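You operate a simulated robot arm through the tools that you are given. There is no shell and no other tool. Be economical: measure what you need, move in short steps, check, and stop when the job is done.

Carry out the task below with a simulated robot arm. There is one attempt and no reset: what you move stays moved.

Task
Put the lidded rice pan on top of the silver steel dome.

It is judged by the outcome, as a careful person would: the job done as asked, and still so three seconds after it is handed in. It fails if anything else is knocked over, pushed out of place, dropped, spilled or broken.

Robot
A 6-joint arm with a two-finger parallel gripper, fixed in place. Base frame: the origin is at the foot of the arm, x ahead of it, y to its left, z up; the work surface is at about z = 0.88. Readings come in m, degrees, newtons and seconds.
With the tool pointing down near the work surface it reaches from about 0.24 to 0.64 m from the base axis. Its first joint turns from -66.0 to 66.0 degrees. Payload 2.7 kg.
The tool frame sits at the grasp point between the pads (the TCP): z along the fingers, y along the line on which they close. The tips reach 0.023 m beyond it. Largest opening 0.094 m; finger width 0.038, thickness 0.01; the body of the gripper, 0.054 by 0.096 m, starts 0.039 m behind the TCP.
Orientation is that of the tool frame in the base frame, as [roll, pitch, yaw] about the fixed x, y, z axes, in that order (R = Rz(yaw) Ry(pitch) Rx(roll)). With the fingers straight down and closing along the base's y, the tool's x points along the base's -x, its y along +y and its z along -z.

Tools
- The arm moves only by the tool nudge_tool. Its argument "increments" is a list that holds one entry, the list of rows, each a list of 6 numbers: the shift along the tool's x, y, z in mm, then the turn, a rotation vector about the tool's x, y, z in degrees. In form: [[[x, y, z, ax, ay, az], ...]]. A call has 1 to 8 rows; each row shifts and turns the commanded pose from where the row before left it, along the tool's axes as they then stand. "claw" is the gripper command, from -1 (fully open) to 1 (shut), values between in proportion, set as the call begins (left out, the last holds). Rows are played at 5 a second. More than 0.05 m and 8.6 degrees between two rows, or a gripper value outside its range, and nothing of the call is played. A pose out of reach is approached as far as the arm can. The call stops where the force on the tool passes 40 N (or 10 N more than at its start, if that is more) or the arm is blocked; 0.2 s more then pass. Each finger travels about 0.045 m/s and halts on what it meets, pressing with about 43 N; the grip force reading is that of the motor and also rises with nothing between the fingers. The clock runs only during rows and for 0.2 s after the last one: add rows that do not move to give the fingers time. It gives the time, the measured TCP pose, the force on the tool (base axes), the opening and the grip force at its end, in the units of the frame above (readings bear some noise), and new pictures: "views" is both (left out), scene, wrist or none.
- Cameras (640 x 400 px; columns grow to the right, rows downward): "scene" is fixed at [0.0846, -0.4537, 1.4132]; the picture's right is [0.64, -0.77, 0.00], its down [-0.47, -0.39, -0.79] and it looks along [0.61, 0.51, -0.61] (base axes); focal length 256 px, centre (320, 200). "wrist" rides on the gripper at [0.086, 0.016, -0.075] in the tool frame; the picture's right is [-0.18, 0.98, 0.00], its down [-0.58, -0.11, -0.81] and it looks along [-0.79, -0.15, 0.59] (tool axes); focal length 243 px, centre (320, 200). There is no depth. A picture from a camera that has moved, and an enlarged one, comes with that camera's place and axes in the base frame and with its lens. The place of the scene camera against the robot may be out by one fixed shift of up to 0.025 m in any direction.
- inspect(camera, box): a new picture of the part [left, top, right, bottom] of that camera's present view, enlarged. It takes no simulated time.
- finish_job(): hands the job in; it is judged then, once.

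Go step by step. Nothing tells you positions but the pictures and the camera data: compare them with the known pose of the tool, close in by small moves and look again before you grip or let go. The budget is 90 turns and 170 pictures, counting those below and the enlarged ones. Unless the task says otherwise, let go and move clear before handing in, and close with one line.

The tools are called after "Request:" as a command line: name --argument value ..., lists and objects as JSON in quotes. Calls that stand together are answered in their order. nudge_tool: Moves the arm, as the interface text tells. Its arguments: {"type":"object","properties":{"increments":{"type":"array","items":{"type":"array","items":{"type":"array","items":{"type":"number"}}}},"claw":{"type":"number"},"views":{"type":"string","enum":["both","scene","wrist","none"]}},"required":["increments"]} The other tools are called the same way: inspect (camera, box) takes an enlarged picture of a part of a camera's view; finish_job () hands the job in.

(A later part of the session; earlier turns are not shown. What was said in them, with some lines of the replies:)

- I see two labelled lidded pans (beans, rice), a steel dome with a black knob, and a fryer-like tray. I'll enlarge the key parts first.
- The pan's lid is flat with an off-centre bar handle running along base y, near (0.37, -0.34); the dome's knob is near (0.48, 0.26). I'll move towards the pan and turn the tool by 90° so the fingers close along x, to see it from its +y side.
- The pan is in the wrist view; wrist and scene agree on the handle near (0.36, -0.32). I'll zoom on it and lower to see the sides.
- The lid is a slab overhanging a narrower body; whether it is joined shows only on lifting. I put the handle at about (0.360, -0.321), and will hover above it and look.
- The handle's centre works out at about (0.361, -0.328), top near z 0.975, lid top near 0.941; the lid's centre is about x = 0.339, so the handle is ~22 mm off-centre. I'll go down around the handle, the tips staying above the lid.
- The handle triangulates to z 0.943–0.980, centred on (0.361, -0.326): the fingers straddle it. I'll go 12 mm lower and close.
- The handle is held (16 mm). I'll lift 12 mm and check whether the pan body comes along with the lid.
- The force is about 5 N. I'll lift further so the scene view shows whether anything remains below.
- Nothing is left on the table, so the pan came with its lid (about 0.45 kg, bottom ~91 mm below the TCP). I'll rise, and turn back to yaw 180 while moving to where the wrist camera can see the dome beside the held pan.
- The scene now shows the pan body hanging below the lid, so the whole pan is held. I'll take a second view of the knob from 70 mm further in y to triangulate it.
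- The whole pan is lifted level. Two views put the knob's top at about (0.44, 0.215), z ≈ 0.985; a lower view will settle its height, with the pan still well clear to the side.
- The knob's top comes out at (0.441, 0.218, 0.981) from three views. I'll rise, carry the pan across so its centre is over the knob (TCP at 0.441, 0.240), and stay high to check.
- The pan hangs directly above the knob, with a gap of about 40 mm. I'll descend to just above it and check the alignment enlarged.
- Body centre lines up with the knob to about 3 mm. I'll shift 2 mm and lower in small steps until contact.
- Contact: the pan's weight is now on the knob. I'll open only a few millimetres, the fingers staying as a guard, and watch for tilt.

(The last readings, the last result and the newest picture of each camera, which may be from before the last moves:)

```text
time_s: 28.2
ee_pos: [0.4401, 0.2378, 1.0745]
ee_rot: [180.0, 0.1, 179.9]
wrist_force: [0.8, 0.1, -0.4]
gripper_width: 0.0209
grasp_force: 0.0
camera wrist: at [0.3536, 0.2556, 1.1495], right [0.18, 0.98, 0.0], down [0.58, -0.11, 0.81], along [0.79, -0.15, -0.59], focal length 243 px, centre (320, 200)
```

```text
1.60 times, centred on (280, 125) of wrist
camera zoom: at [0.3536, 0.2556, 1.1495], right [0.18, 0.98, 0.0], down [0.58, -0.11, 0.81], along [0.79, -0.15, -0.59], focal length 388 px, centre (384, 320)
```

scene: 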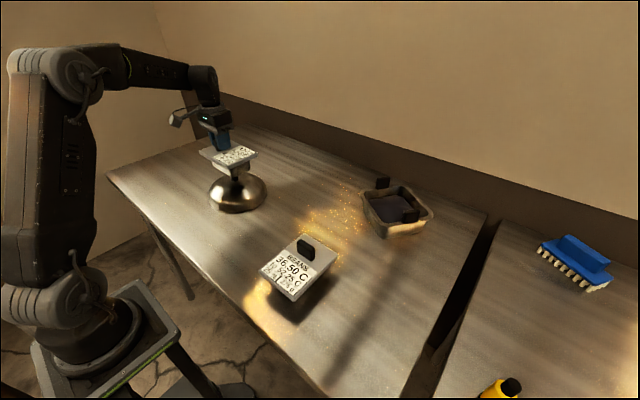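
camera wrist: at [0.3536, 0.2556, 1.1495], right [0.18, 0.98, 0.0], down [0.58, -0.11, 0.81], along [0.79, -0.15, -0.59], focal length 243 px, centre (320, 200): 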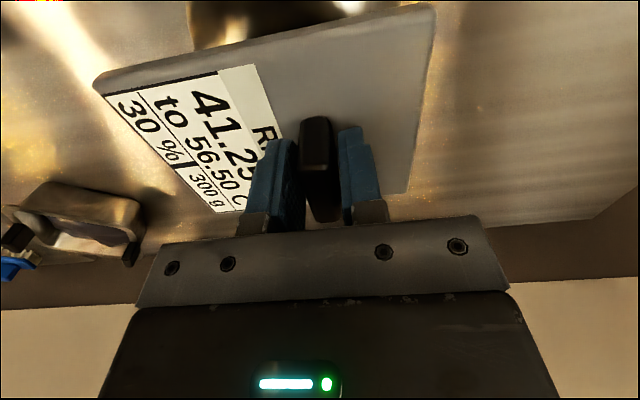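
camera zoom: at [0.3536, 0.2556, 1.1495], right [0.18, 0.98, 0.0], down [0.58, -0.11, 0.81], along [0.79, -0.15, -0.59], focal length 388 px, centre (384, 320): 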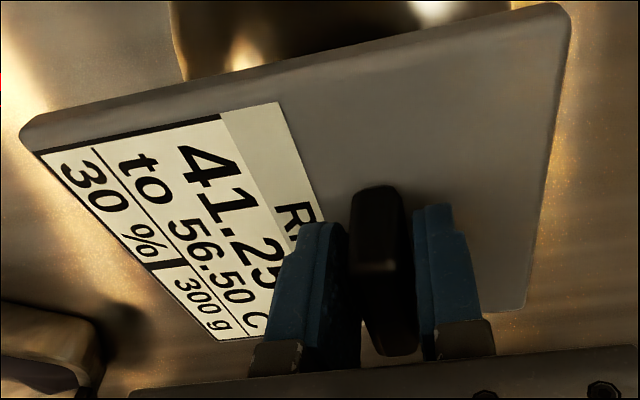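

The pan rests level with no grip force. I'll open a bit more and wait a second to see that it is stable.

Request:
nudge_tool --increments '[[[0, 0, 0, 0, 0, 0], [0, 0, 0, 0, 0, 0], [0, 0, 0, 0, 0, 0], [0, 0, 0, 0, 0, 0], [0, 0, 0, 0, 0, 0], [0, 0, 0, 0, 0, 0], [0, 0, 0, 0, 0, 0]]]' --claw 0.3

Request:
inspect --camera "scene" --box '[192, 140, 272, 190]'

Request:
inspect --camera "wrist" --box '[80, 0, 480, 250]'

```text
time_s: 29.8
ee_pos: [0.4411, 0.2382, 1.0736]
ee_rot: [180.0, 0.1, -179.9]
wrist_force: [-0.3, 0.7, -0.1]
gripper_width: 0.0329
grasp_force: 0.1
camera wrist: at [0.3536, 0.2556, 1.1496], right [0.18, 0.98, 0.0], down [0.58, -0.11, 0.81], along [0.79, -0.15, -0.59], focal length 243 px, centre (320, 200)
```

scene: 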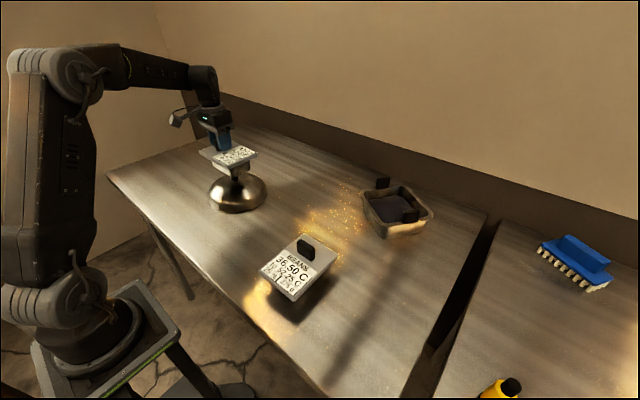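
wrist: 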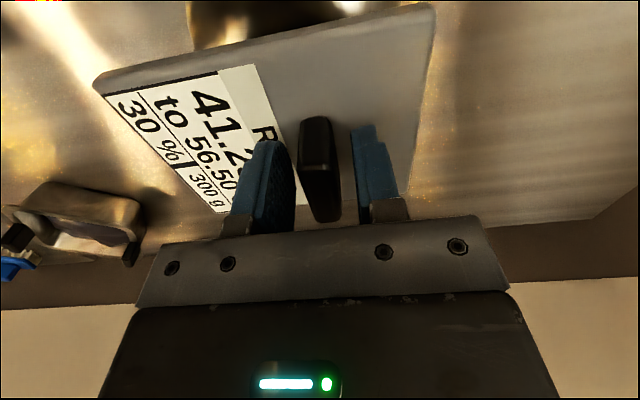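

```text
8.00 times, centred on (232, 165) of scene
camera zoom: at [0.0846, -0.4537, 1.4132], right [0.64, -0.77, 0.0], down [-0.47, -0.39, -0.79], along [0.61, 0.51, -0.61], focal length 2045 px, centre (1024, 480)
```

zoom: 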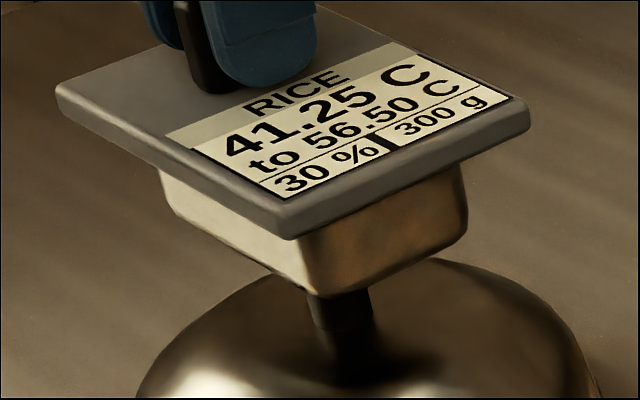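

```text
1.60 times, centred on (280, 125) of wrist
camera zoom: at [0.3536, 0.2556, 1.1496], right [0.18, 0.98, 0.0], down [0.58, -0.11, 0.81], along [0.79, -0.15, -0.59], focal length 388 px, centre (384, 320)
```

zoom: 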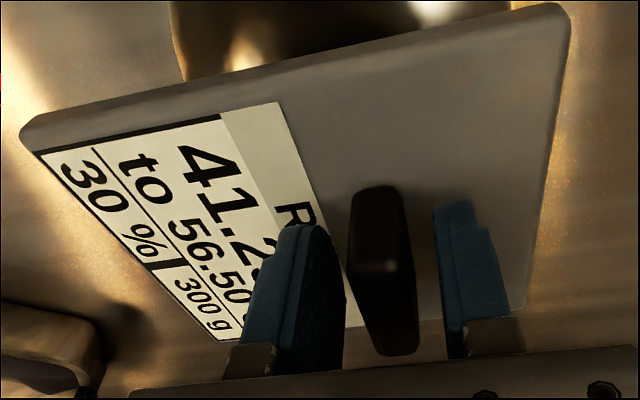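

The pan stands free and level, unchanged. I'll open further and withdraw straight up.

Request:
nudge_tool --increments '[[[0, 0, 0, 0, 0, 0], [0, 0, 0, 0, 0, 0], [0, 0, -10, 0, 0, 0], [0, 0, -15, 0, 0, 0], [0, 0, -20, 0, 0, 0], [0, 0, -30, 0, 0, 0], [0, 0, -40, 0, 0, 0], [0, 0, 0, 0, 0, 0]]]' --claw -0.4

Request:
nudge_tool --increments '[[[0, 0, 0, 0, 0, 0], [0, 0, 0, 0, 0, 0], [0, 0, 0, 0, 0, 0], [0, 0, 0, 0, 0, 0], [0, 0, 0, 0, 0, 0], [0, 0, 0, 0, 0, 0], [0, 0, 0, 0, 0, 0]]]' --views "scene"

Request:
inspect --camera "scene" --box '[172, 125, 300, 205]'

```text
time_s: 31.6
ee_pos: [0.4393, 0.2378, 1.1914]
ee_rot: [180.0, 0.1, 179.9]
wrist_force: [-1.1, -0.4, -0.5]
gripper_width: 0.0659
grasp_force: 0.0
camera wrist: at [0.3522, 0.2555, 1.2656], right [0.18, 0.98, 0.0], down [0.58, -0.11, 0.81], along [0.79, -0.15, -0.59], focal length 243 px, centre (320, 200)
```

scene: 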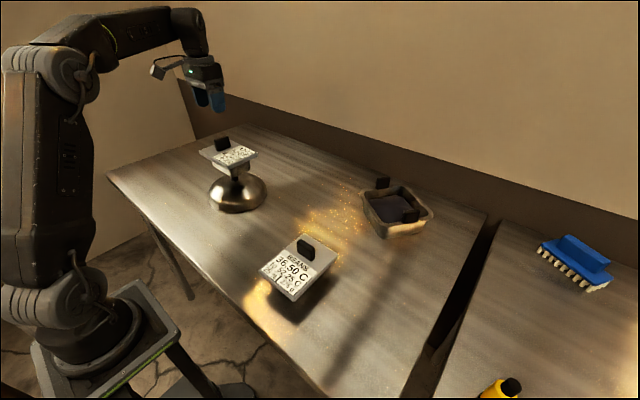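
wrist: 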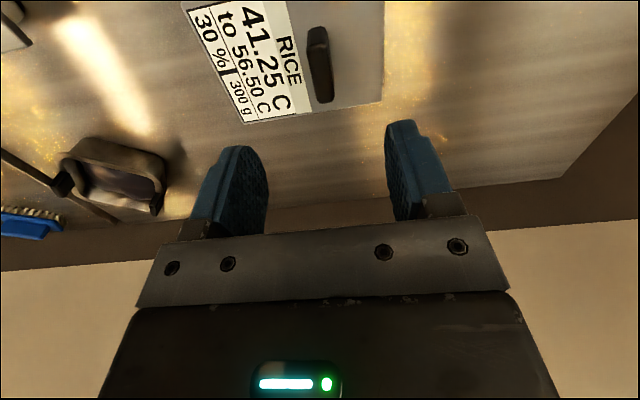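

```text
time_s: 33.2
ee_pos: [0.4389, 0.2372, 1.1905]
ee_rot: [180.0, 0.0, -180.0]
wrist_force: [0.0, 0.0, 0.9]
gripper_width: 0.0657
grasp_force: 0.0
```

scene: 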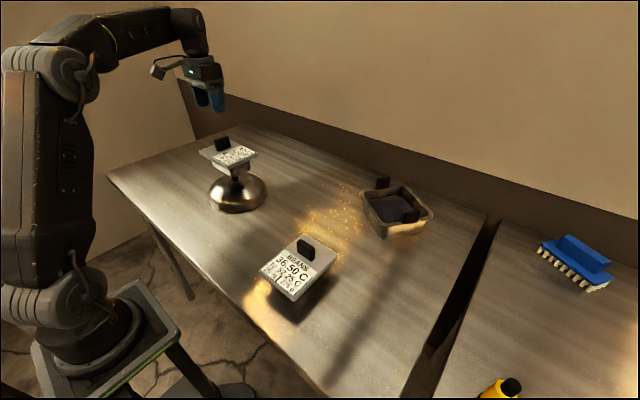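

```text
5.00 times, centred on (236, 165) of scene
camera zoom: at [0.0846, -0.4537, 1.4132], right [0.64, -0.77, 0.0], down [-0.47, -0.39, -0.79], along [0.61, 0.51, -0.61], focal length 1278 px, centre (740, 375)
```

zoom: 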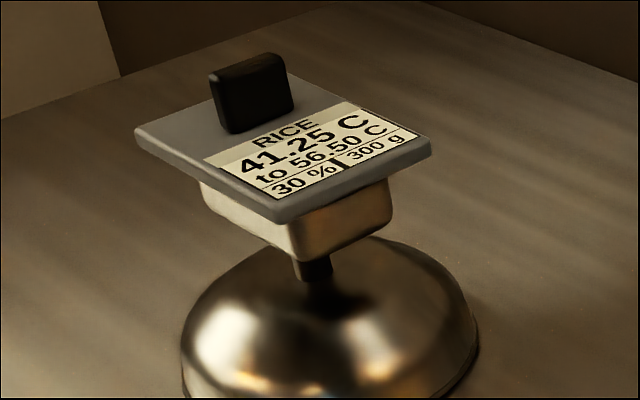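

The rice pan stands level and still on top of the dome's knob, the gripper is clear, and nothing else has moved. I'm handing it in.

Request:
finish_job

```text
The job is handed in.
```

The lidded rice pan is on top of the silver steel dome: it rests level on the dome's knob, stayed still after I let go, and nothing else was moved.
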